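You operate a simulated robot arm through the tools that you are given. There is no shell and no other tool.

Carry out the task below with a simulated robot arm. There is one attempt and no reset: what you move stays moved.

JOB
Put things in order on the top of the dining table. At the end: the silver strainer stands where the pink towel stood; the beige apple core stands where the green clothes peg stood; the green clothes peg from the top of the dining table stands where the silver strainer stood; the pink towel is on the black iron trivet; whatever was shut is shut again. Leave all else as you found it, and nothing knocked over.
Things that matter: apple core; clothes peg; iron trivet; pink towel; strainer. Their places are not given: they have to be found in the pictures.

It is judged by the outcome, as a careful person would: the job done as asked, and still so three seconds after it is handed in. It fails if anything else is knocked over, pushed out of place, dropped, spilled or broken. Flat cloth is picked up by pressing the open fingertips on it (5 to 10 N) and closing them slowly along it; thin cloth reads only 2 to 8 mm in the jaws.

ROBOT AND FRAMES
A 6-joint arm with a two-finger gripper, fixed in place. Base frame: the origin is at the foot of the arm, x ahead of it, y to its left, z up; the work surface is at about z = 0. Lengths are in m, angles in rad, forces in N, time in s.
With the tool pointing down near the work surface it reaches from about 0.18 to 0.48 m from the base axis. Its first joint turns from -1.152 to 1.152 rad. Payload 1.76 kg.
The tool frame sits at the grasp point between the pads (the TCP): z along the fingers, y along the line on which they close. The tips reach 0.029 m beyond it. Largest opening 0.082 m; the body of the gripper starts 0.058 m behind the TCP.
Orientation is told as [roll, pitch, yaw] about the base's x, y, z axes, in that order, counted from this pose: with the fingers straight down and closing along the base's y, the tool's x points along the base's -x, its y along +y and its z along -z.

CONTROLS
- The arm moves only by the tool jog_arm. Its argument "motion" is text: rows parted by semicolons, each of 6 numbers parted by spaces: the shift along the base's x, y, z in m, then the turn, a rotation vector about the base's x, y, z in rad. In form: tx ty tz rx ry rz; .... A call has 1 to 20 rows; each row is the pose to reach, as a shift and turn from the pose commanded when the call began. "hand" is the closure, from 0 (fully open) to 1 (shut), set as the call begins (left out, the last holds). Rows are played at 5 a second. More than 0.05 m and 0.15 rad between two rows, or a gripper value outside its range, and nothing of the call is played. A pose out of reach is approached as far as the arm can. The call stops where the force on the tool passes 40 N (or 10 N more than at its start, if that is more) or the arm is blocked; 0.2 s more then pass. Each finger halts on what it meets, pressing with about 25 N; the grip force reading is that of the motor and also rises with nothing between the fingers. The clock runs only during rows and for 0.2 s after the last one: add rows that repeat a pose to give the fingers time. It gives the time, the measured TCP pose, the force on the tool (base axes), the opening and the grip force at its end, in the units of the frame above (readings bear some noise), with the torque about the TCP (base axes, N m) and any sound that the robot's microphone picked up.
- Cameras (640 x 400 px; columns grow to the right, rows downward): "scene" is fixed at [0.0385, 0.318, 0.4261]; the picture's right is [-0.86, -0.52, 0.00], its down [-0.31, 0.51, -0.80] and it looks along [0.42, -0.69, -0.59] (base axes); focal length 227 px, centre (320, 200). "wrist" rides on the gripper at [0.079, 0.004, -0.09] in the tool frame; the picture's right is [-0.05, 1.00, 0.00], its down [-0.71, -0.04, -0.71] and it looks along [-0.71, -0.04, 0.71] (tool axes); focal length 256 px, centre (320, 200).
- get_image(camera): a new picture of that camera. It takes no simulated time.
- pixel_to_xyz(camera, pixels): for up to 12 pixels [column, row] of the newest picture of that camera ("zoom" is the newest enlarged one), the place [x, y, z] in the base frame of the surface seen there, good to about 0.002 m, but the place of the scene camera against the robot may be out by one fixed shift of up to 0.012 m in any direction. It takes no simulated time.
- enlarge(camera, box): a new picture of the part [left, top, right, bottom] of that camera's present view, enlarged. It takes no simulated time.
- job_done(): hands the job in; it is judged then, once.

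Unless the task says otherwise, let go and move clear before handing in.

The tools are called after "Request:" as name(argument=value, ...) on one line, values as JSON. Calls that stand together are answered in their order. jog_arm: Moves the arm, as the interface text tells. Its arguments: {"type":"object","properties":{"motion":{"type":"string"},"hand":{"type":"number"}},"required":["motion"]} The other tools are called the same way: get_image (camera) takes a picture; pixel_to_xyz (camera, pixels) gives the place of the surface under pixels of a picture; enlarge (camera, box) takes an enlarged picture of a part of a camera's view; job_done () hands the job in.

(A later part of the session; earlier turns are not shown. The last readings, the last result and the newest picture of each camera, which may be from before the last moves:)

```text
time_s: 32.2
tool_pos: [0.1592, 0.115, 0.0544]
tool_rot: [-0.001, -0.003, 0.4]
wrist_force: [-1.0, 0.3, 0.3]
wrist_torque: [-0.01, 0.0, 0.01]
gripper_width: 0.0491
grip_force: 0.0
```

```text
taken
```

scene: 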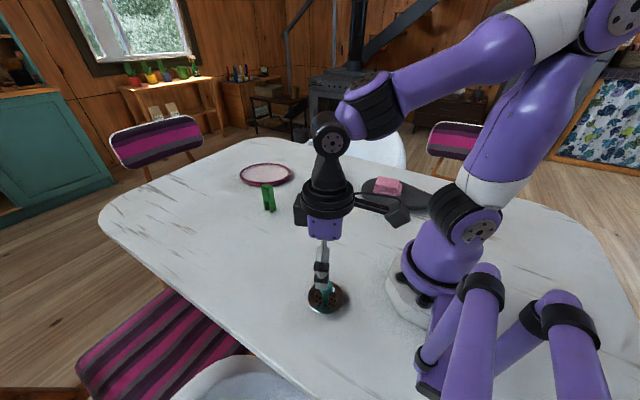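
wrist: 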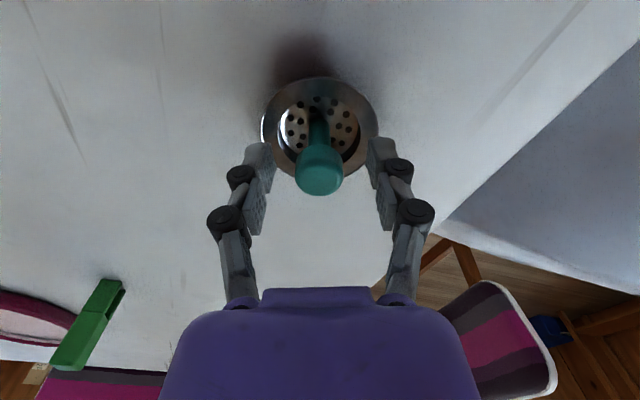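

The jaws are centred on the knob now. Before closing further I'll measure how low the finger tips reach at this opening.

Request:
pixel_to_xyz(camera="wrist", pixels=[[258, 147], [265, 150], [380, 146], [372, 148], [320, 185], [320, 190], [265, 170], [376, 165], [255, 142], [384, 140]])

Request:
enlarge(camera="wrist", box=[230, 70, 410, 220])

Request:
enlarge(camera="scene", box=[290, 260, 370, 320])

```text
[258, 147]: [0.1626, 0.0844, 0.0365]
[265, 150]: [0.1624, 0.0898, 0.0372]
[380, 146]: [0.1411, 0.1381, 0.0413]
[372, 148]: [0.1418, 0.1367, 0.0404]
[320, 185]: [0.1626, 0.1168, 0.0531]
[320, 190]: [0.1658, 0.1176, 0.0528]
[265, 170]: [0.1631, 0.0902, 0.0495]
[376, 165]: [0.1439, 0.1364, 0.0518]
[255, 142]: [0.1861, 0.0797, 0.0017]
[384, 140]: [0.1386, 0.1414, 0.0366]
```

```text
2.67 times, centred on (320, 145) of wrist
```

zoom: 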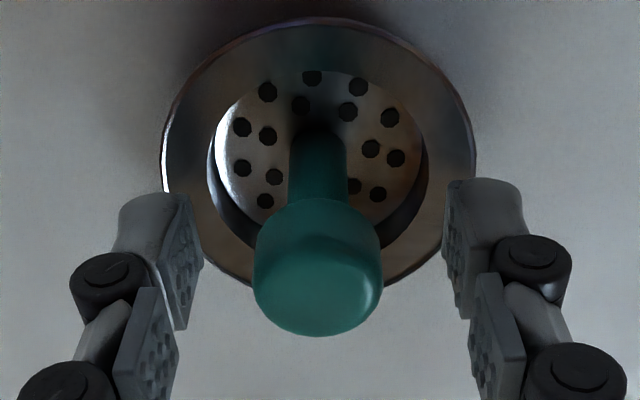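

```text
6.67 times, centred on (330, 290) of scene
```

zoom: 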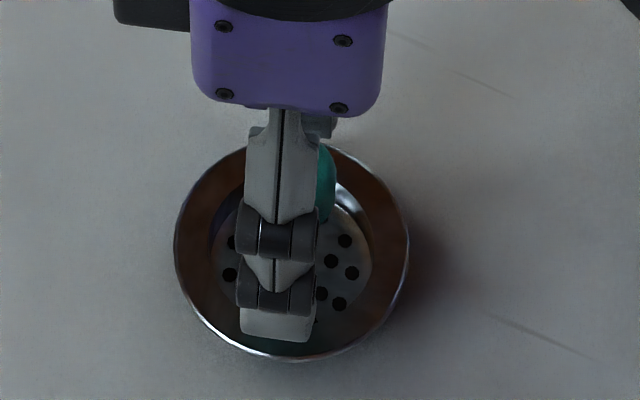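

The tips sit at about z = 0.033 here, so they advance as they close and will still clear the flange. I'll lower 4 mm and close fully on the knob.

Request:
jog_arm(motion="0 0 -0.002 0 0 0; 0 0 -0.004 0 0 0; 0 0 -0.004 0 0 0")

Request:
jog_arm(motion="0 0 0 0 0 0; 0 0 0 0 0 0; 0 0 0 0 0 0", hand=0.85)

Request:
get_image(camera="wrist")

Request:
enlarge(camera="scene", box=[290, 260, 370, 320])

```text
time_s: 33.0
tool_pos: [0.1604, 0.1152, 0.0514]
tool_rot: [-0.001, -0.001, 0.401]
wrist_force: [-0.4, 1.1, -0.4]
wrist_torque: [0.0, -0.01, 0.01]
gripper_width: 0.0493
grip_force: 0.1
```

```text
time_s: 33.8
tool_pos: [0.1613, 0.1154, 0.0515]
tool_rot: [-0.001, -0.002, 0.401]
wrist_force: [-0.4, -0.8, 5.9]
wrist_torque: [0.01, -0.02, -0.03]
gripper_width: 0.0217
grip_force: 24.4
```

```text
taken
```

wrist: 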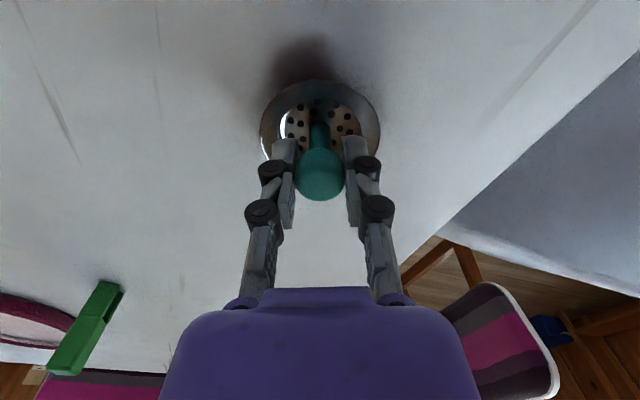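

```text
6.67 times, centred on (330, 290) of scene
```

zoom: 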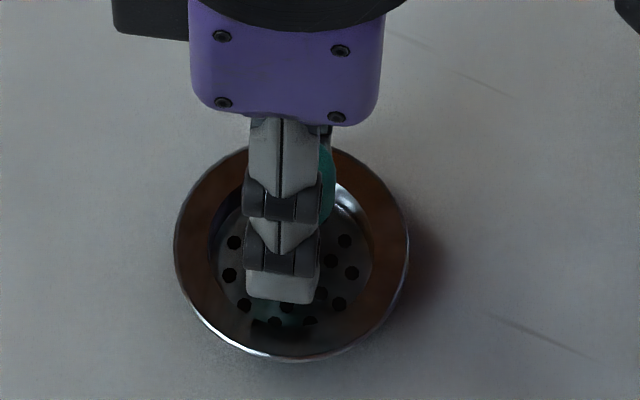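

The jaws hold the knob at 0.0217 m with 24 N and the strainer has not shifted. I'll lift it straight up.

Request:
jog_arm(motion="0 0 0.005 0 0 0; 0 0 0.02 0 0 0; 0 0 0.05 0 0 0; 0 0 0.09 0 0 0; 0 0 0.12 0 0 0; 0 0 0.12 0 0 0")

Request:
get_image(camera="wrist")

Request:
get_image(camera="scene")

```text
time_s: 35.2
tool_pos: [0.1604, 0.1145, 0.1703]
tool_rot: [0.0, -0.002, 0.399]
wrist_force: [0.2, 0.3, -1.1]
wrist_torque: [-0.01, 0.0, 0.01]
gripper_width: 0.0218
grip_force: 25.2
```

```text
taken
```

wrist: 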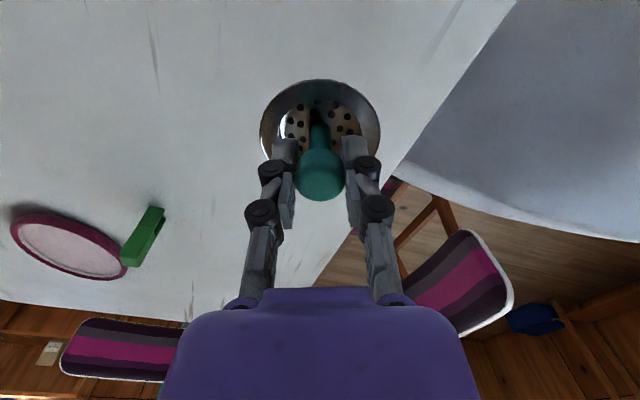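

```text
taken
```

scene: 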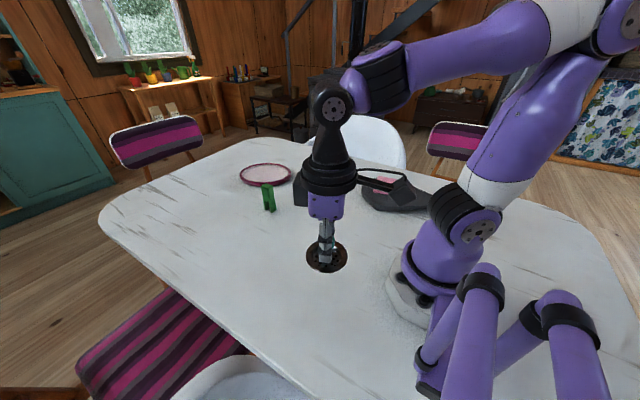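

The strainer is held level. I'll carry it straight ahead at height to the towel's old place (0.4175,0.111).

Request:
jog_arm(motion="0.03 0 0 0 0 0; 0.065 -0.001 0 0 0 0; 0.1 -0.002 0 0 0 0; 0.135 -0.003 0 0 0 0; 0.17 -0.0035 0 0 0 0; 0.205 -0.0035 0 0 0 0; 0.235 -0.0035 -0.01 0 0 0; 0.257 -0.0035 -0.03 0 0 0; 0.257 -0.0035 -0.06 0 0 0; 0.257 -0.0035 -0.09 0 0 0; 0.257 -0.0035 -0.1 0 0 0; 0.257 -0.0035 -0.1 0 0 0")

Request:
get_image(camera="wrist")

Request:
enlarge(camera="scene", box=[180, 180, 300, 270])

```text
time_s: 37.8
tool_pos: [0.4158, 0.1119, 0.0693]
tool_rot: [0.0, -0.002, 0.399]
wrist_force: [0.7, 0.2, -0.8]
wrist_torque: [0.0, 0.0, -0.01]
gripper_width: 0.0216
grip_force: 25.4
```

```text
taken
```

wrist: 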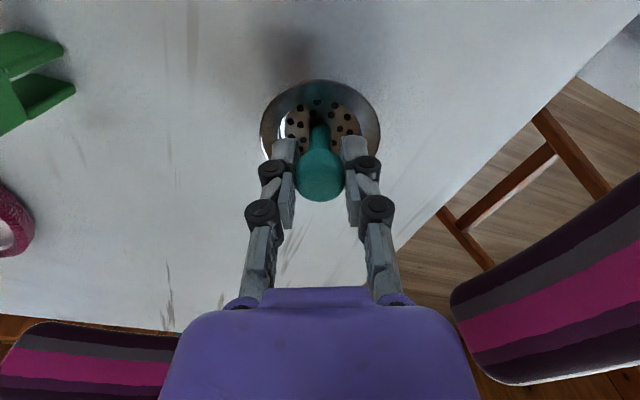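

```text
4.44 times, centred on (240, 225) of scene
```

zoom: 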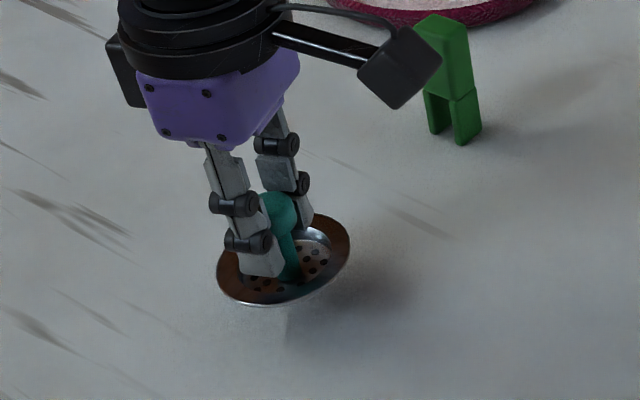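

The strainer hovers over the towel's old spot, level, with the peg well clear. I'll lower to just above the table, then creep down to contact.

Request:
jog_arm(motion="0.001 0 -0.005 0 0 0; 0.001 0 -0.01 0 0 0; 0.001 0 -0.014 0 0 0; 0.001 0 -0.016 0 0 0; 0.001 0 -0.016 0 0 0")

Request:
jog_arm(motion="0 0 -0.001 0 0 0; 0 0 -0.001 0 0 0")

```text
time_s: 39.0
tool_pos: [0.4171, 0.113, 0.0544]
tool_rot: [-0.001, -0.001, 0.399]
wrist_force: [0.0, 0.0, 0.3]
wrist_torque: [-0.02, 0.0, 0.0]
gripper_width: 0.0217
grip_force: 25.3
```

```text
time_s: 39.6
tool_pos: [0.418, 0.1119, 0.0534]
tool_rot: [0.0, -0.002, 0.4]
wrist_force: [0.8, -0.3, -1.6]
wrist_torque: [0.02, -0.01, -0.01]
gripper_width: 0.0218
grip_force: 25.3
```

Request:
jog_arm(motion="0 0 -0.001 0 0 0; 0 0 -0.001 0 0 0")

Request:
jog_arm(motion="0 0 -0.001 0 0 0; 0 0 -0.001 0 0 0")

```text
time_s: 40.2
tool_pos: [0.4173, 0.1098, 0.0521]
tool_rot: [0.0, -0.002, 0.399]
wrist_force: [0.1, 0.2, -0.1]
wrist_torque: [0.02, 0.0, 0.0]
gripper_width: 0.0217
grip_force: 25.4
```

```text
time_s: 40.8
tool_pos: [0.4178, 0.111, 0.0526]
tool_rot: [-0.001, -0.002, 0.399]
wrist_force: [0.5, 0.6, -0.5]
wrist_torque: [-0.02, -0.02, 0.03]
gripper_width: 0.0219
grip_force: 24.6
```

No contact yet at about z = 0.052. I'll continue in 1 mm steps.

Request:
jog_arm(motion="0 0 -0.001 0 0 0; 0 0 -0.001 0 0 0")

Request:
jog_arm(motion="0 0 -0.0007 0 0 0; 0 0 -0.0007 0 0 0")

```text
time_s: 41.4
tool_pos: [0.4187, 0.1115, 0.0514]
tool_rot: [0.001, -0.002, 0.4]
wrist_force: [-0.3, 0.5, 0.3]
wrist_torque: [0.02, -0.02, -0.01]
gripper_width: 0.0219
grip_force: 24.9
```

```text
time_s: 42.0
tool_pos: [0.4175, 0.1119, 0.0505]
tool_rot: [0.0, -0.001, 0.399]
wrist_force: [-0.7, -2.0, 7.3]
wrist_torque: [-0.09, 0.0, -0.03]
gripper_width: 0.0216
grip_force: 25.1
```

Contact at 7 N. I'll release the knob by opening part-way, then rise.

Request:
jog_arm(motion="0 0 0 0 0 0; 0 0 0 0 0 0; 0 0 0 0 0 0", hand=0.4)

Request:
jog_arm(motion="0 0 0.01 0 0 0; 0 0 0.03 0 0 0; 0 0 0.06 0 0 0; 0 0 0.1 0 0 0; 0 0 0.14 0 0 0; 0 0 0.14 0 0 0")

Request:
get_image(camera="wrist")

Request:
get_image(camera="scene")

```text
time_s: 42.8
tool_pos: [0.4185, 0.1105, 0.0504]
tool_rot: [-0.001, -0.001, 0.4]
wrist_force: [0.1, 0.4, -0.7]
wrist_torque: [-0.01, 0.0, 0.0]
gripper_width: 0.0493
grip_force: 0.0
```

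```text
time_s: 44.2
tool_pos: [0.4158, 0.1107, 0.193]
tool_rot: [0.0, -0.002, 0.4]
wrist_force: [0.0, 0.5, -0.1]
wrist_torque: [-0.02, 0.03, 0.02]
gripper_width: 0.0491
grip_force: 0.0
```

```text
taken
```

wrist: 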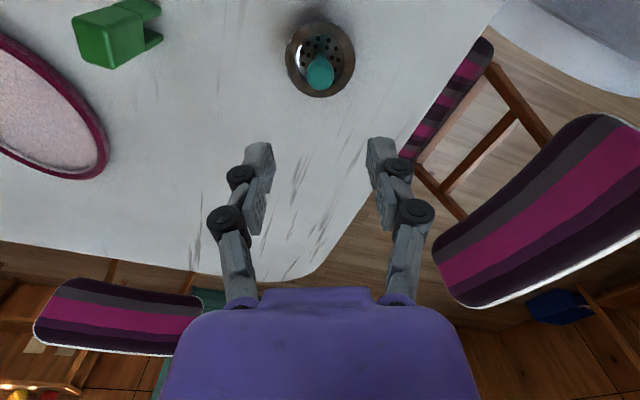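

```text
taken
```

scene: 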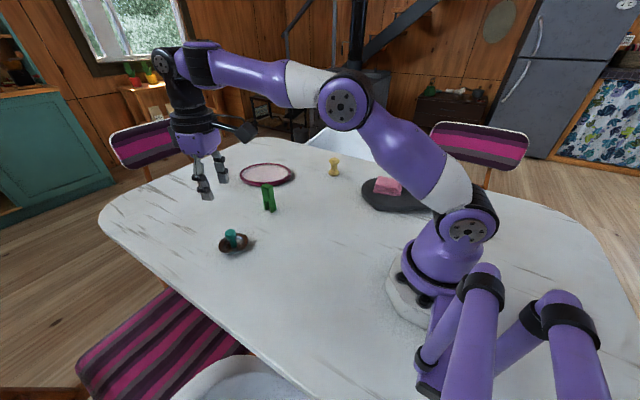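

The strainer stands in the towel's old place. I'll measure it, then move to a viewing pose for the peg.

Request:
pixel_to_xyz(camera="wrist", pixels=[[320, 70], [287, 60], [353, 60], [320, 24], [320, 96]])

Request:
jog_arm(motion="-0.01 -0.025 0.01 0 0 -0.05; -0.02 -0.05 0.02 0 0 -0.1; -0.03 -0.075 0.03 0 0 -0.15; -0.035 -0.1 0.03 0 0 -0.22; -0.04 -0.125 0.03 0 0 -0.3; -0.04 -0.15 0.03 0 0 -0.4; -0.04 -0.155 0.03 0 0 -0.4", hand=0)

Request:
get_image(camera="wrist")

```text
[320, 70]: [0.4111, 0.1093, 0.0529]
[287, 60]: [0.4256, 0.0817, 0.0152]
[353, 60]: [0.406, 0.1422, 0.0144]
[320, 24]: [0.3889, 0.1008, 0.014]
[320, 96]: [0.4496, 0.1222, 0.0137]
```

```text
time_s: 45.8
tool_pos: [0.3785, -0.0434, 0.22]
tool_rot: [0.0, -0.002, -0.001]
wrist_force: [0.3, -0.9, -0.4]
wrist_torque: [-0.03, 0.02, -0.02]
gripper_width: 0.0821
grip_force: 0.1
```

```text
taken
```

wrist: 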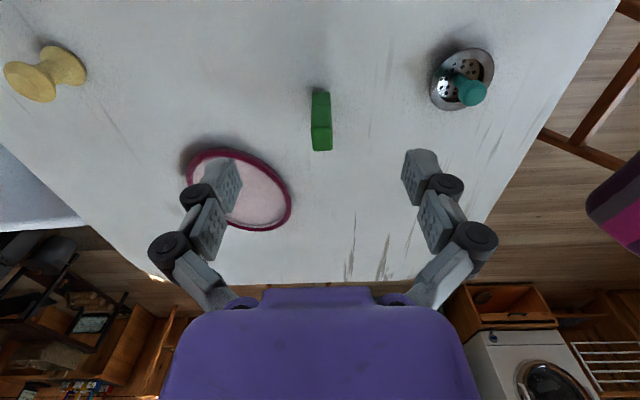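

The strainer centre measures (0.4175,0.112), matching the towel's old centre. Now I'll look closely at the peg near wrist (321,120).

Request:
enlarge(camera="wrist", box=[280, 80, 360, 160])

Request:
pixel_to_xyz(camera="wrist", pixels=[[312, 93], [328, 93], [312, 115], [331, 115], [313, 128], [331, 128], [314, 147], [331, 147], [321, 135], [321, 110], [321, 98], [321, 149]])

Request:
enlarge(camera="scene", box=[240, 175, 300, 220])

```text
5.00 times, centred on (320, 120) of wrist
```

zoom: 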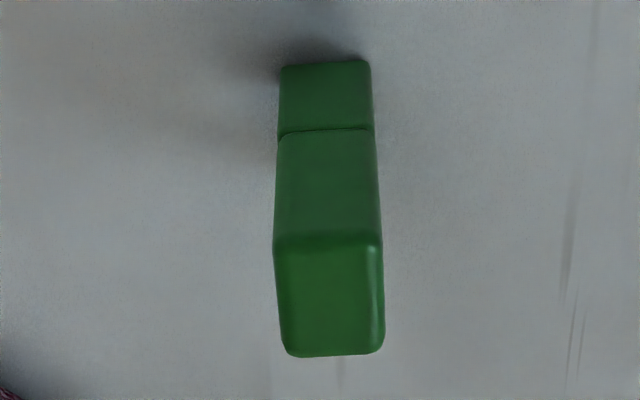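

```text
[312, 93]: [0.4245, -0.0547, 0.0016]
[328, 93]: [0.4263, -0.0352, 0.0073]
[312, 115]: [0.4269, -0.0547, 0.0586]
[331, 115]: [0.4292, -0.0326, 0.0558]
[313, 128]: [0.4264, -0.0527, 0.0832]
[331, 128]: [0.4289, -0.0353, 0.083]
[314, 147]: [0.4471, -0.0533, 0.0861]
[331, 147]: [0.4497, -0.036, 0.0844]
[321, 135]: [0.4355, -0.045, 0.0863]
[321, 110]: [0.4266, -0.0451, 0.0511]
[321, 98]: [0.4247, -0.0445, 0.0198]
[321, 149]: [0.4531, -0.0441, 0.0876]
```

```text
8.89 times, centred on (270, 198) of scene
```

zoom: 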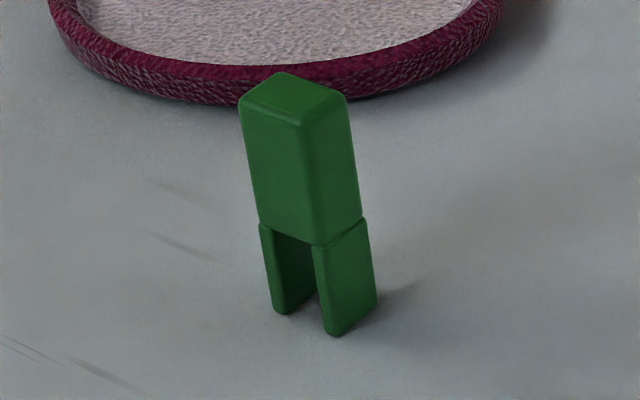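

The peg stands square to the base axes, centred near (0.4395,-0.044), 0.021 m thick along y and 0.087 m tall. I'll move over it and come down part-way to check alignment.

Request:
jog_arm(motion="0.02 -0.0003 0 0 0 0; 0.045 -0.0006 -0.01 0 0 0; 0.061 -0.0006 -0.03 0 0 0; 0.061 -0.0006 -0.06 0 0 0; 0.061 -0.0006 -0.09 0 0 0; 0.061 -0.0006 -0.11 0 0 0; 0.061 -0.0006 -0.11 0 0 0", hand=0)

Request:
get_image(camera="wrist")

Request:
enlarge(camera="scene", box=[220, 150, 320, 220])

```text
time_s: 47.4
tool_pos: [0.4394, -0.0441, 0.1076]
tool_rot: [0.0, 0.0, -0.001]
wrist_force: [-0.3, -0.1, 0.3]
wrist_torque: [-0.01, -0.01, -0.05]
gripper_width: 0.0819
grip_force: 0.1
```

```text
taken
```

wrist: 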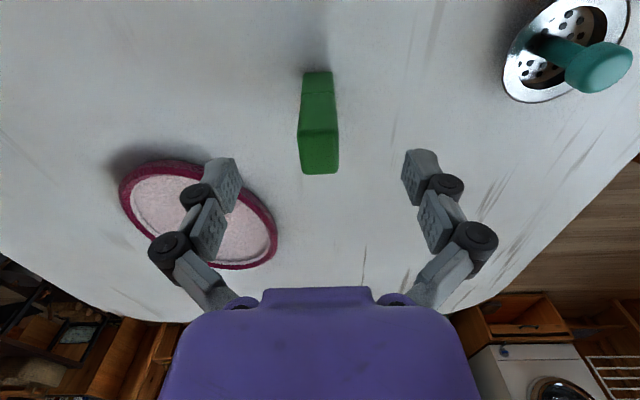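

```text
5.71 times, centred on (270, 185) of scene
```

zoom: 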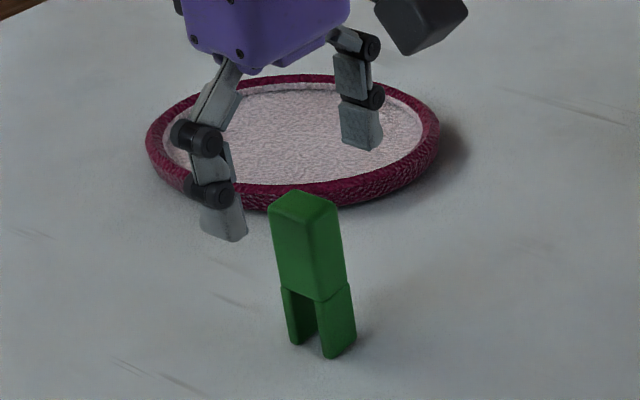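

The peg top is centred between the fingers (wrist column 319). I'll go down to TCP z of about 0.06.

Request:
jog_arm(motion="0 0 -0.015 0 0 0; 0 0 -0.03 0 0 0; 0 0 -0.042 0 0 0; 0 0 -0.048 0 0 0; 0 0 -0.048 0 0 0")

Request:
jog_arm(motion="0 0 0 0 0 0; 0 0 0 0 0 0", hand=0.5)

Request:
get_image(camera="wrist")

Request:
enlarge(camera="scene", box=[220, 150, 320, 220])

```text
time_s: 48.6
tool_pos: [0.4385, -0.0451, 0.0611]
tool_rot: [-0.001, -0.002, -0.001]
wrist_force: [-0.5, -0.2, 0.2]
wrist_torque: [-0.02, -0.03, 0.0]
gripper_width: 0.0817
grip_force: 0.1
```

```text
time_s: 49.2
tool_pos: [0.4371, -0.0442, 0.0632]
tool_rot: [0.0, -0.002, 0.001]
wrist_force: [0.0, -0.2, 0.1]
wrist_torque: [0.01, -0.01, -0.01]
gripper_width: 0.041
grip_force: 0.0
```

```text
taken
```

wrist: 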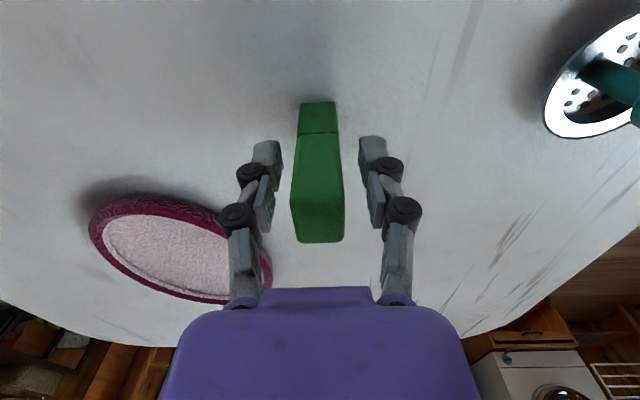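

```text
5.71 times, centred on (270, 185) of scene
```

zoom: 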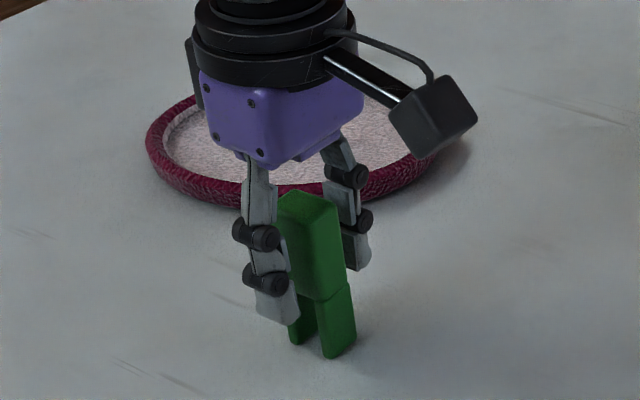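

The fingers straddle the peg evenly. I'll shift back 1 mm and close on it.

Request:
jog_arm(motion="-0.001 0 0 0 0 0; -0.001 -0.0005 0 0 0 0; -0.001 -0.0005 0 0 0 0; -0.001 -0.0005 0 0 0 0", hand=0.85)

Request:
get_image(camera="wrist")

Request:
enlarge(camera="scene", box=[220, 150, 320, 220])

```text
time_s: 50.2
tool_pos: [0.437, -0.045, 0.0603]
tool_rot: [0.0, -0.004, 0.0]
wrist_force: [-1.0, 0.5, 0.7]
wrist_torque: [-0.01, -0.03, -0.01]
gripper_width: 0.0212
grip_force: 24.9
```

```text
taken
```

wrist: 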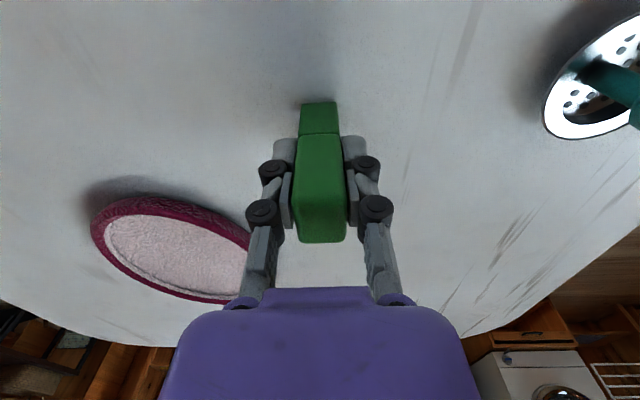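

```text
5.71 times, centred on (270, 185) of scene
```

zoom: 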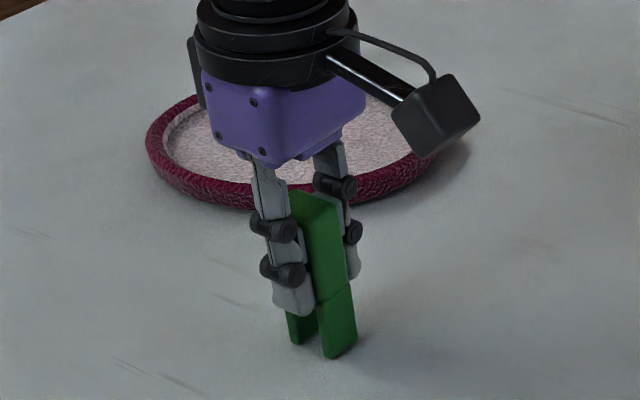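

The peg is gripped at 0.0212 m with 25 N and still upright. I'll lift it straight up.

Request:
jog_arm(motion="0 0 0.005 0 0 0; 0 0 0.02 0 0 0; 0 0 0.05 0 0 0; 0 0 0.085 0 0 0; 0 0 0.11 0 0 0; 0 0 0.11 0 0 0")

Request:
get_image(camera="wrist")

Request:
get_image(camera="scene")

```text
time_s: 51.6
tool_pos: [0.439, -0.0431, 0.173]
tool_rot: [0.001, -0.001, 0.0]
wrist_force: [0.2, -0.2, 0.5]
wrist_torque: [-0.01, 0.0, -0.01]
gripper_width: 0.021
grip_force: 25.0
```

```text
taken
```

wrist: 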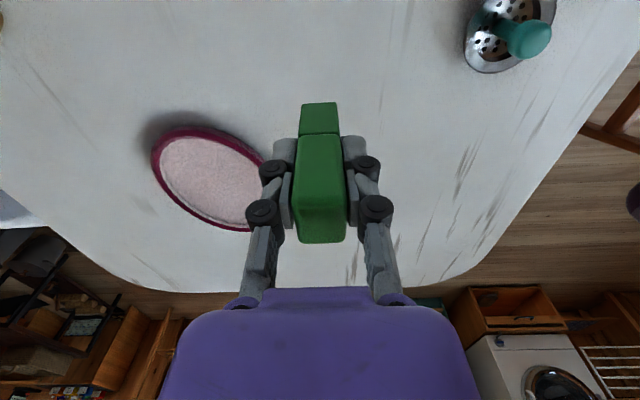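

```text
taken
```

scene: 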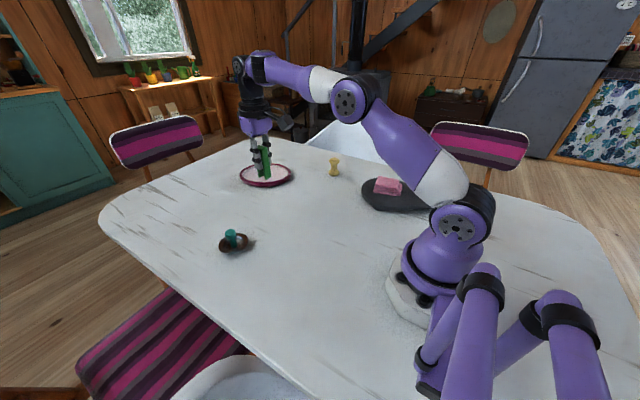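

The peg is lifted, straight in the jaws. I'll carry it to the strainer's old place near (0.160,0.116), keeping its heading.

Request:
jog_arm(motion="-0.03 0.012 0 0 0 0; -0.06 0.028 0 0 0 0; -0.09 0.045 0 0 0 0; -0.12 0.064 0 0 0 0; -0.15 0.084 0 0 0 0; -0.18 0.104 0 0 0 0; -0.21 0.124 0 0 0 0; -0.24 0.142 -0.005 0 0 0; -0.265 0.154 -0.015 0 0 0; -0.279 0.16 -0.03 0 0 0; -0.279 0.16 -0.05 0 0 0; -0.279 0.16 -0.065 0 0 0; -0.279 0.16 -0.075 0 0 0; -0.279 0.16 -0.075 0 0 0")

Request:
get_image(camera="wrist")

Request:
enlarge(camera="scene", box=[270, 220, 390, 320])

```text
time_s: 54.6
tool_pos: [0.1586, 0.1157, 0.0973]
tool_rot: [0.0, -0.003, 0.001]
wrist_force: [0.5, 0.8, -1.0]
wrist_torque: [-0.03, 0.02, -0.03]
gripper_width: 0.0211
grip_force: 25.0
```

```text
taken
```

wrist: 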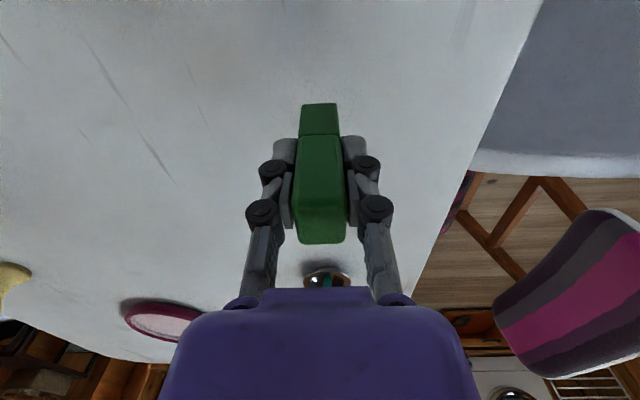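

```text
4.00 times, centred on (330, 270) of scene
```

zoom: 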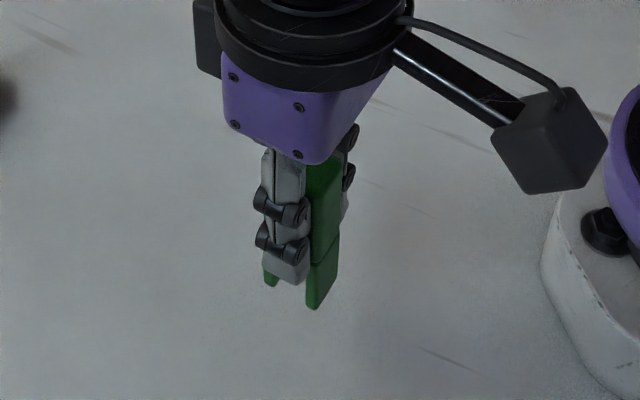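

The peg is over (0.1586,0.1157) and upright. I'll lower to about 6 mm above contact, then creep.

Request:
jog_arm(motion="0 0 -0.012 0 0 0; 0 0 -0.022 0 0 0; 0 0 -0.03 0 0 0; 0 0 -0.033 0 0 0; 0 0 -0.033 0 0 0")

Request:
jog_arm(motion="0 0 -0.001 0 0 0; 0 0 -0.001 0 0 0")

Request:
jog_arm(motion="0 0 -0.001 0 0 0; 0 0 -0.001 0 0 0")

```text
time_s: 55.8
tool_pos: [0.1599, 0.116, 0.0653]
tool_rot: [-0.001, -0.003, 0.001]
wrist_force: [-0.4, 0.0, -0.6]
wrist_torque: [0.0, 0.0, -0.03]
gripper_width: 0.0213
grip_force: 24.9
```

```text
time_s: 56.4
tool_pos: [0.1584, 0.1146, 0.0638]
tool_rot: [-0.001, 0.0, 0.0]
wrist_force: [0.8, -0.1, -1.2]
wrist_torque: [-0.03, -0.01, 0.01]
gripper_width: 0.0212
grip_force: 25.2
```

```text
time_s: 57.0
tool_pos: [0.1583, 0.1147, 0.0617]
tool_rot: [0.001, -0.001, 0.001]
wrist_force: [-0.5, -0.5, 0.0]
wrist_torque: [-0.01, 0.01, 0.04]
gripper_width: 0.0212
grip_force: 24.5
```

Request:
jog_arm(motion="0 0 -0.001 0 0 0; 0 0 -0.001 0 0 0")

Request:
jog_arm(motion="0 0 -0.0007 0 0 0; 0 0 -0.0007 0 0 0")

```text
time_s: 57.6
tool_pos: [0.1593, 0.115, 0.0608]
tool_rot: [0.0, -0.002, 0.0]
wrist_force: [-0.8, -1.3, 9.0]
wrist_torque: [-0.05, 0.02, 0.0]
gripper_width: 0.0209
grip_force: 24.6
```

```text
time_s: 58.2
tool_pos: [0.16, 0.1144, 0.0601]
tool_rot: [0.002, -0.001, 0.0]
wrist_force: [-2.3, -1.3, 20.9]
wrist_torque: [-0.03, 0.1, 0.0]
gripper_width: 0.0212
grip_force: 24.6
```

The peg touched down (9 N, then 21 N). I'll back off that last 0.7 mm and release gently.

Request:
jog_arm(motion="0 0 0.0008 0 0 0; 0 0 0.0008 0 0 0")

Request:
jog_arm(motion="0 0 0 0 0 0; 0 0 0 0 0 0; 0 0 0 0 0 0", hand=0.5)

Request:
get_image(camera="wrist")

Request:
enlarge(camera="scene", box=[270, 230, 390, 320])

```text
time_s: 58.8
tool_pos: [0.1585, 0.1149, 0.0621]
tool_rot: [0.002, 0.0, -0.002]
wrist_force: [0.6, -0.4, -0.8]
wrist_torque: [0.0, -0.03, -0.02]
gripper_width: 0.021
grip_force: 25.3
```

```text
time_s: 59.6
tool_pos: [0.1579, 0.1142, 0.0615]
tool_rot: [-0.001, -0.002, -0.001]
wrist_force: [-0.4, 0.6, 0.4]
wrist_torque: [0.01, -0.02, 0.04]
gripper_width: 0.0409
grip_force: 0.1
```

```text
taken
```

wrist: 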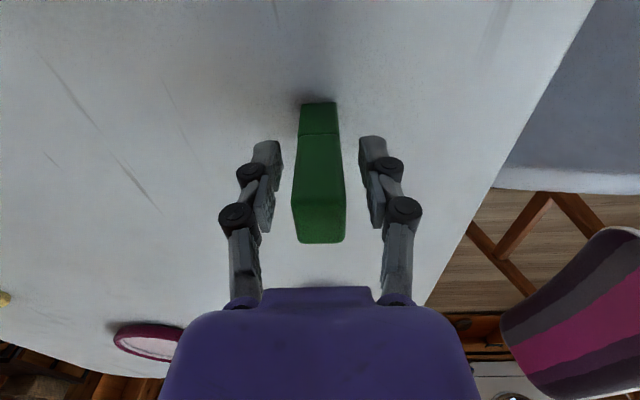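

```text
4.44 times, centred on (330, 275) of scene
```

zoom: 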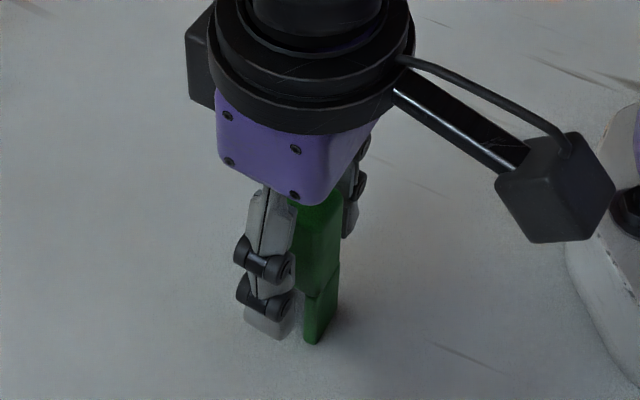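

The peg stands upright between the open fingers. I'll rise straight up, well above its top.

Request:
jog_arm(motion="0 0 0.01 0 0 0; 0 0 0.025 0 0 0; 0 0 0.045 0 0 0; 0 0 0.07 0 0 0; 0 0 0.095 0 0 0; 0 0 0.11 0 0 0; 0 0 0.11 0 0 0")

Request:
get_image(camera="wrist")

Request:
get_image(camera="scene")

```text
time_s: 61.2
tool_pos: [0.1587, 0.115, 0.1697]
tool_rot: [0.0, -0.001, 0.0]
wrist_force: [-0.1, 0.2, 0.2]
wrist_torque: [-0.01, 0.0, 0.0]
gripper_width: 0.0412
grip_force: 0.1
```

```text
taken
```

wrist: 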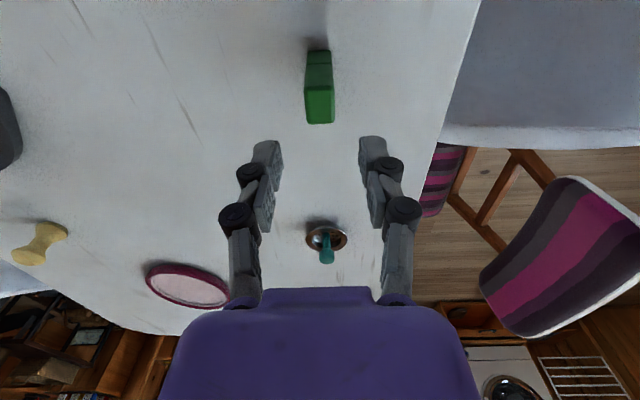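

```text
taken
```

scene: 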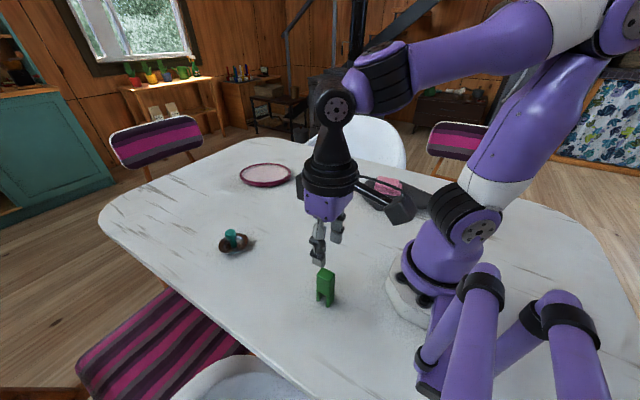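

The peg now stands where the strainer was. Next I'll swing high over to a viewing pose for the apple core near (0.37,-0.315).

Request:
jog_arm(motion="0.031 -0.01 0.02 0 0 -0.06; 0.061 -0.03 0.03 0 0 -0.12; 0.086 -0.055 0.03 0 0 -0.18; 0.106 -0.085 0.03 0 0 -0.24; 0.121 -0.12 0.03 0 0 -0.3; 0.131 -0.155 0.03 0 0 -0.36; 0.136 -0.19 0.03 0 0 -0.42; 0.138 -0.225 0.03 0 0 -0.48; 0.138 -0.26 0.03 0 0 -0.54; 0.138 -0.295 0.03 0 0 -0.6; 0.138 -0.33 0.03 0 0 -0.65; 0.141 -0.365 0.03 0 0 -0.7; 0.141 -0.365 0.03 0 0 -0.7", hand=0)

Request:
get_image(camera="wrist")

Request:
get_image(camera="scene")

```text
time_s: 64.0
tool_pos: [0.2984, -0.2518, 0.2011]
tool_rot: [0.001, -0.001, -0.702]
wrist_force: [-0.3, 0.1, 0.2]
wrist_torque: [0.0, 0.01, -0.02]
gripper_width: 0.0817
grip_force: 0.0
```

```text
taken
```

wrist: 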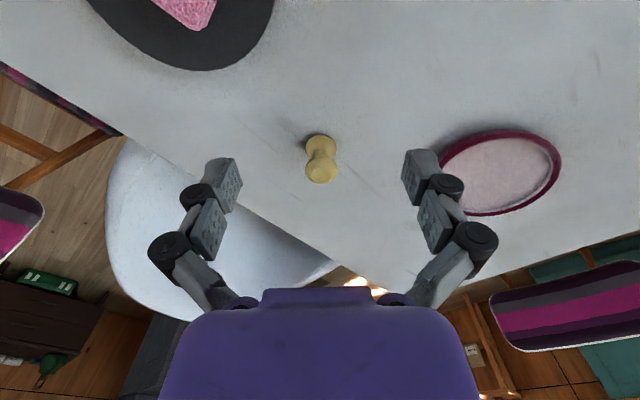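

```text
taken
```

scene: 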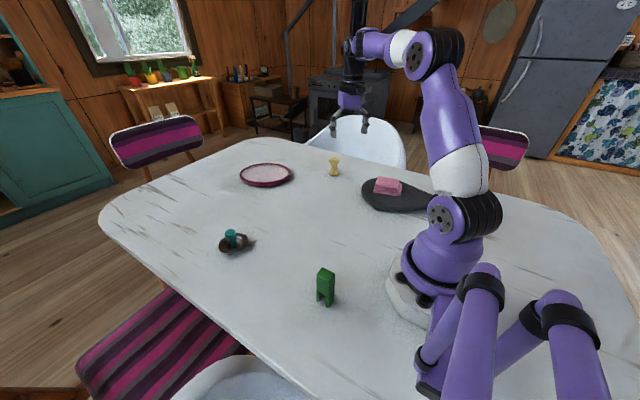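

The core is at wrist (321,158), nearly centred. I'll zoom in and measure it.

Request:
enlarge(camera="wrist", box=[280, 120, 360, 195])

Request:
pixel_to_xyz(camera="wrist", pixels=[[320, 137], [307, 145], [334, 145], [320, 150], [314, 155], [329, 155], [321, 170], [307, 168], [336, 168], [321, 164], [321, 180], [321, 176]])

```text
5.33 times, centred on (320, 158) of wrist
```

zoom: 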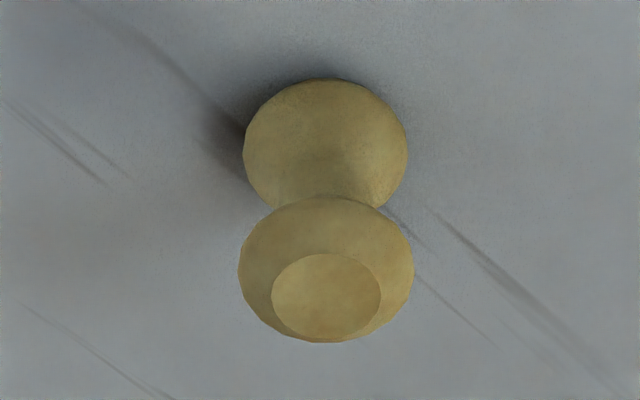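

```text
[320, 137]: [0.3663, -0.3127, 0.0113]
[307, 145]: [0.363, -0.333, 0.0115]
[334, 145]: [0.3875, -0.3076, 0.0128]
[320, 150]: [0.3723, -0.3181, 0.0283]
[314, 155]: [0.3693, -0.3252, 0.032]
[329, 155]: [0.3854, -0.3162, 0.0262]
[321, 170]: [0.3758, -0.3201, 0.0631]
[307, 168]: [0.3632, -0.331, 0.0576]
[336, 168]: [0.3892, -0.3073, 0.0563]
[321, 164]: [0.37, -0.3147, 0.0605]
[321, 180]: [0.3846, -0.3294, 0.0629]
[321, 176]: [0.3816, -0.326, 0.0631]
```

The core's top centre is near (0.381,-0.325), about 0.50 m from the base axis, so I'll tilt the fingers outward about 0.24 rad to reach it. First the tilt, then out over it while still high.

Request:
jog_arm(motion="0 0 0 -0.052 -0.061 0; 0 0 0 -0.104 -0.122 0; 0 0 0 -0.155 -0.183 0; 0.02 -0.018 -0.01 -0.155 -0.183 0; 0.045 -0.04 -0.03 -0.155 -0.183 0; 0.065 -0.058 -0.05 -0.155 -0.183 0; 0.0821 -0.0727 -0.07 -0.155 -0.183 0; 0.0821 -0.0727 -0.07 -0.155 -0.183 0", hand=0)

Request:
get_image(camera="wrist")

Request:
get_image(camera="scene")

```text
time_s: 65.8
tool_pos: [0.3828, -0.3228, 0.1313]
tool_rot: [0.0, -0.241, -0.701]
wrist_force: [0.5, -0.2, -0.2]
wrist_torque: [0.0, -0.02, 0.02]
gripper_width: 0.082
grip_force: 0.1
```

```text
taken
```

wrist: 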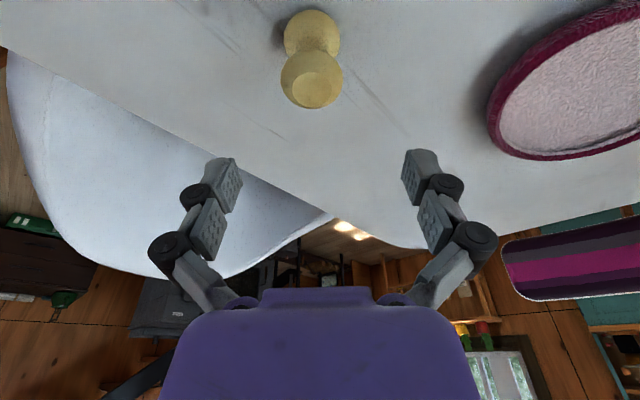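

```text
taken
```

scene: 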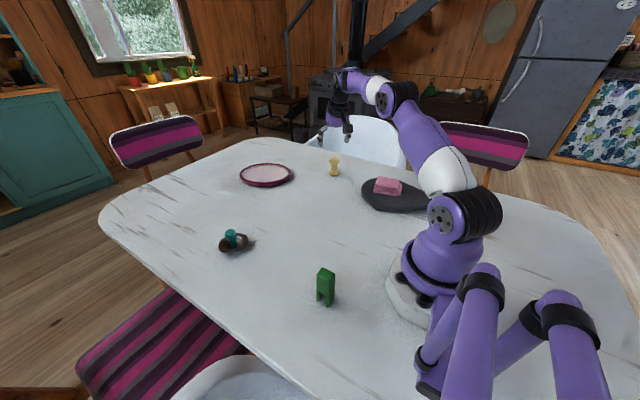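

The pose is reached. I'll measure the core's flat top (about wrist (318,88)) from here for a better position.

Request:
enlarge(camera="wrist", box=[265, 0, 365, 120])

Request:
pixel_to_xyz(camera="wrist", pixels=[[317, 87], [310, 87], [324, 87], [317, 80], [317, 96], [312, 18], [285, 32], [340, 32], [283, 78], [342, 78], [312, 50], [330, 87]])

```text
3.33 times, centred on (315, 60) of wrist
```

zoom: 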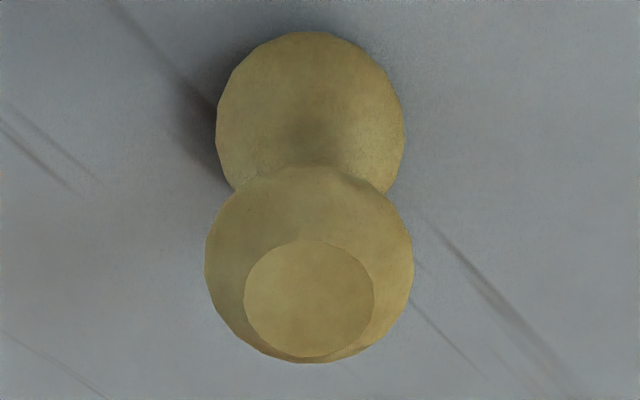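

```text
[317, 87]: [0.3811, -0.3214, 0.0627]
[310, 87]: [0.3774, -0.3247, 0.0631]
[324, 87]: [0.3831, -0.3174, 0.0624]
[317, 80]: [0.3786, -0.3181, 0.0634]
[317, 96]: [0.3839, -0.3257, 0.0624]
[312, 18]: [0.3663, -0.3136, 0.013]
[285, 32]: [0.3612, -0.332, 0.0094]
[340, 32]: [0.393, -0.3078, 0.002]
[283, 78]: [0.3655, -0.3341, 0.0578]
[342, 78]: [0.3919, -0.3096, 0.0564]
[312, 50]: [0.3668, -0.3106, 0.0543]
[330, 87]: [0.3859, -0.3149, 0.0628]
```

The image puts the core about 3.5 mm to the side of the finger plane (column 312 against an expected 318.5), with the radial distance right. I'll correct that and descend to TCP z of about 0.052 around its upper lobe.

Request:
jog_arm(motion="-0.0023 -0.0027 -0.015 0 0 0; -0.0023 -0.0027 -0.03 0 0 0; -0.0023 -0.0027 -0.04 0 0 0; -0.0023 -0.0027 -0.04 0 0 0")

Request:
get_image(camera="wrist")

Request:
enlarge(camera="scene", box=[290, 120, 380, 190])

```text
time_s: 66.8
tool_pos: [0.3796, -0.3258, 0.0921]
tool_rot: [-0.001, -0.24, -0.699]
wrist_force: [1.0, -0.5, 0.4]
wrist_torque: [0.01, -0.02, 0.02]
gripper_width: 0.082
grip_force: 0.0
```

```text
taken
```

wrist: 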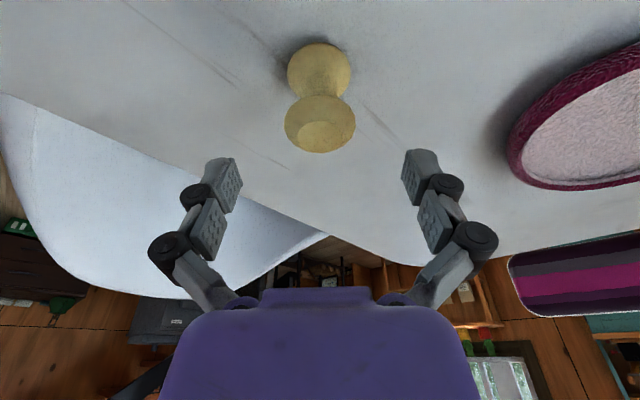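

```text
5.71 times, centred on (335, 155) of scene
```

zoom: 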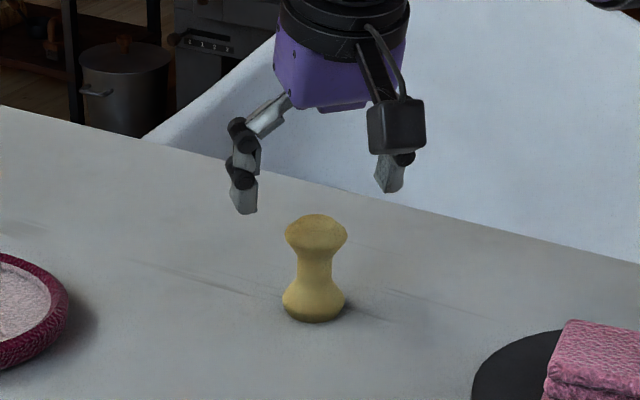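

The core is now centred at wrist column 320. I'll descend the remaining 4 cm.

Request:
jog_arm(motion="0 0 -0.012 0 0 0; 0 0 -0.024 0 0 0; 0 0 -0.034 0 0 0; 0 0 -0.04 0 0 0; 0 0 -0.04 0 0 0")

Request:
get_image(camera="wrist")

Request:
enlarge(camera="scene", box=[290, 120, 380, 190])

```text
time_s: 68.0
tool_pos: [0.3798, -0.3266, 0.0509]
tool_rot: [0.0, -0.239, -0.699]
wrist_force: [-0.3, -0.1, -0.2]
wrist_torque: [0.02, -0.01, -0.02]
gripper_width: 0.0819
grip_force: 0.0
```

```text
taken
```

wrist: 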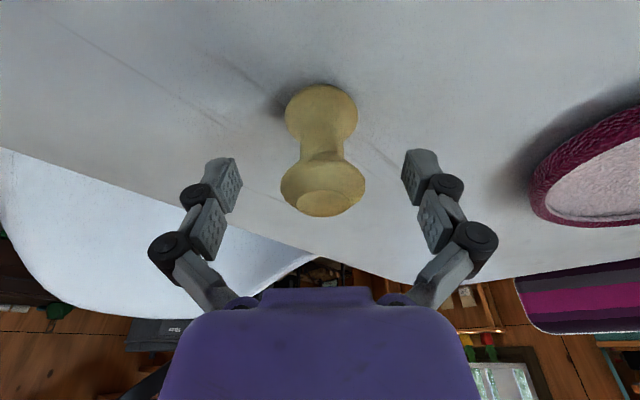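

```text
5.71 times, centred on (335, 155) of scene
```

zoom: 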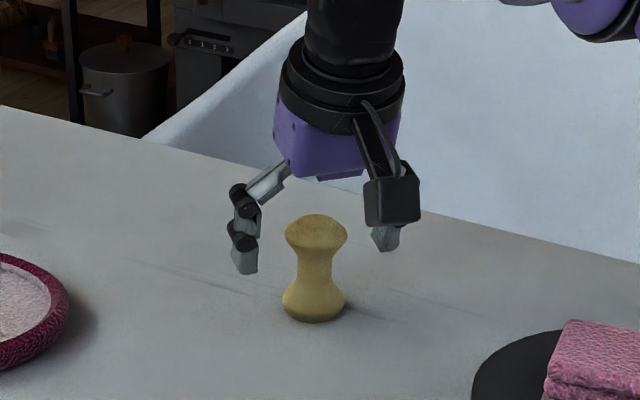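

The upper lobe's widest row (about 183) coincides with the grasp point, and it is centred. I'll close on it.

Request:
jog_arm(motion="0 0 0 0 0 0; 0 0 0 0 0 0", hand=0.38)

Request:
get_image(camera="wrist")

```text
time_s: 68.6
tool_pos: [0.3795, -0.3263, 0.0508]
tool_rot: [0.0, -0.241, -0.702]
wrist_force: [-0.1, 0.1, 0.0]
wrist_torque: [0.03, -0.02, -0.02]
gripper_width: 0.0508
grip_force: 0.1
```

```text
taken
```

wrist: 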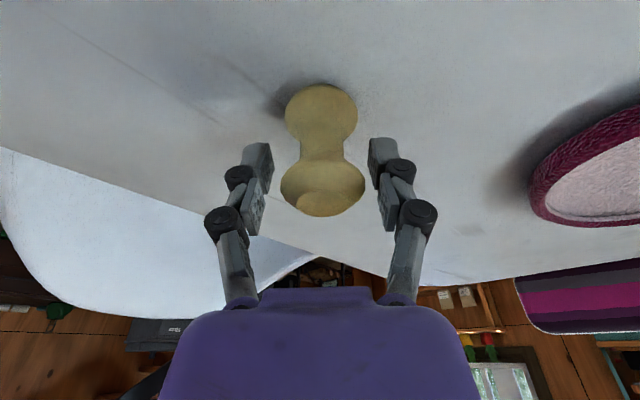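

The core is about 1.4 mm right of the jaw centre, and its rim lies at the top end of the distal pads. I'll shift slightly, raise 5 mm so the rim sits on the pads, and close.

Request:
jog_arm(motion="0.0009 0.0011 0.0025 0 0 0; 0.0009 0.0011 0.005 0 0 0; 0.0009 0.0011 0.005 0 0 0")

Request:
jog_arm(motion="0 0 0 0 0 0; 0 0 0 0 0 0; 0 0 0 0 0 0", hand=0.65)

Request:
get_image(camera="wrist")

Request:
enlarge(camera="scene", box=[290, 120, 380, 190])

```text
time_s: 69.4
tool_pos: [0.381, -0.3253, 0.0566]
tool_rot: [-0.001, -0.241, -0.7]
wrist_force: [0.3, 0.8, 0.3]
wrist_torque: [-0.01, -0.02, 0.0]
gripper_width: 0.0511
grip_force: 0.1
```

```text
time_s: 70.2
tool_pos: [0.3801, -0.3251, 0.0573]
tool_rot: [0.0, -0.243, -0.701]
wrist_force: [-1.3, 0.4, 6.4]
wrist_torque: [-0.02, 0.02, 0.01]
gripper_width: 0.0327
grip_force: 24.9
```

```text
taken
```

wrist: 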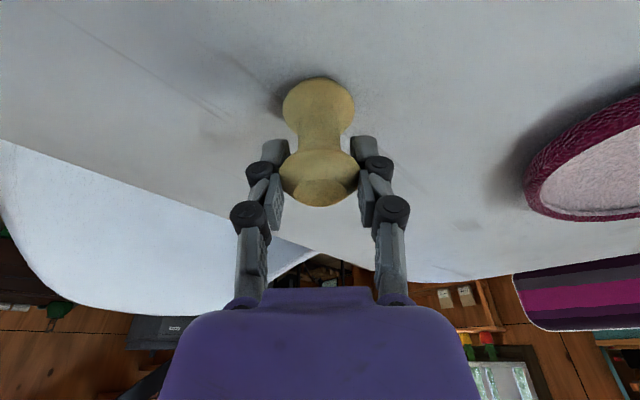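

```text
5.71 times, centred on (335, 155) of scene
```

zoom: 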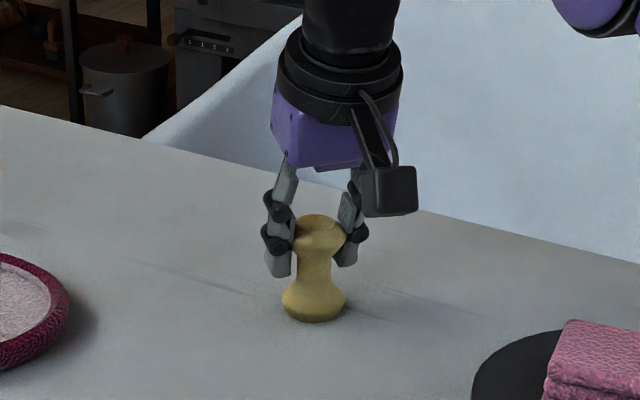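

The core is held at 0.0327 m with 25 N, upright. I'll lift it slowly.

Request:
jog_arm(motion="0 0 0.003 0 0 0; 0 0 0.01 0 0 0; 0 0 0.025 0 0 0; 0 0 0.045 0 0 0; 0 0 0.065 0 0 0; 0 0 0.065 0 0 0", hand=0.75)

Request:
get_image(camera="wrist")

Request:
enlarge(camera="scene", box=[290, 110, 380, 190])

```text
time_s: 71.6
tool_pos: [0.3804, -0.324, 0.1209]
tool_rot: [0.0, -0.241, -0.7]
wrist_force: [0.9, 0.6, -0.5]
wrist_torque: [0.01, -0.01, 0.01]
gripper_width: 0.0324
grip_force: 25.6
```

```text
taken
```

wrist: 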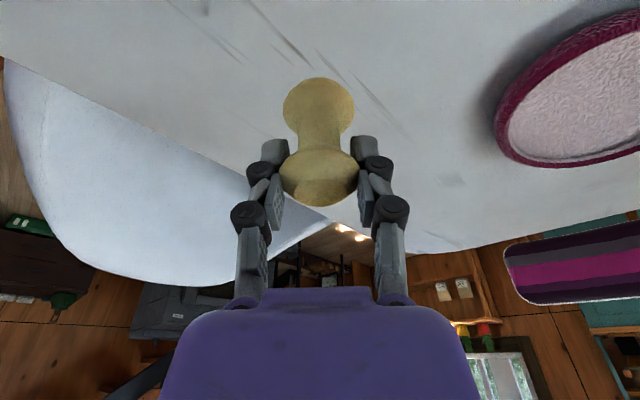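

```text
5.00 times, centred on (335, 150) of scene
```

zoom: 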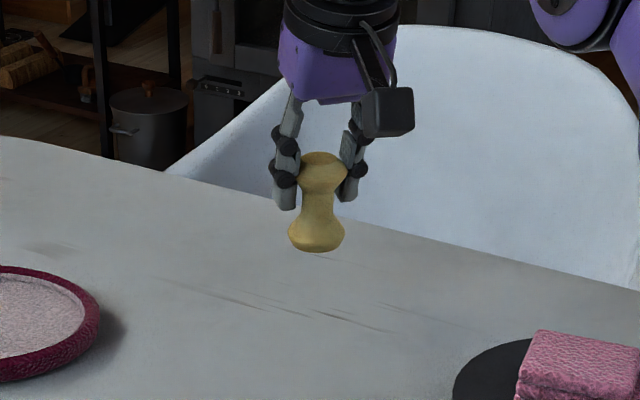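

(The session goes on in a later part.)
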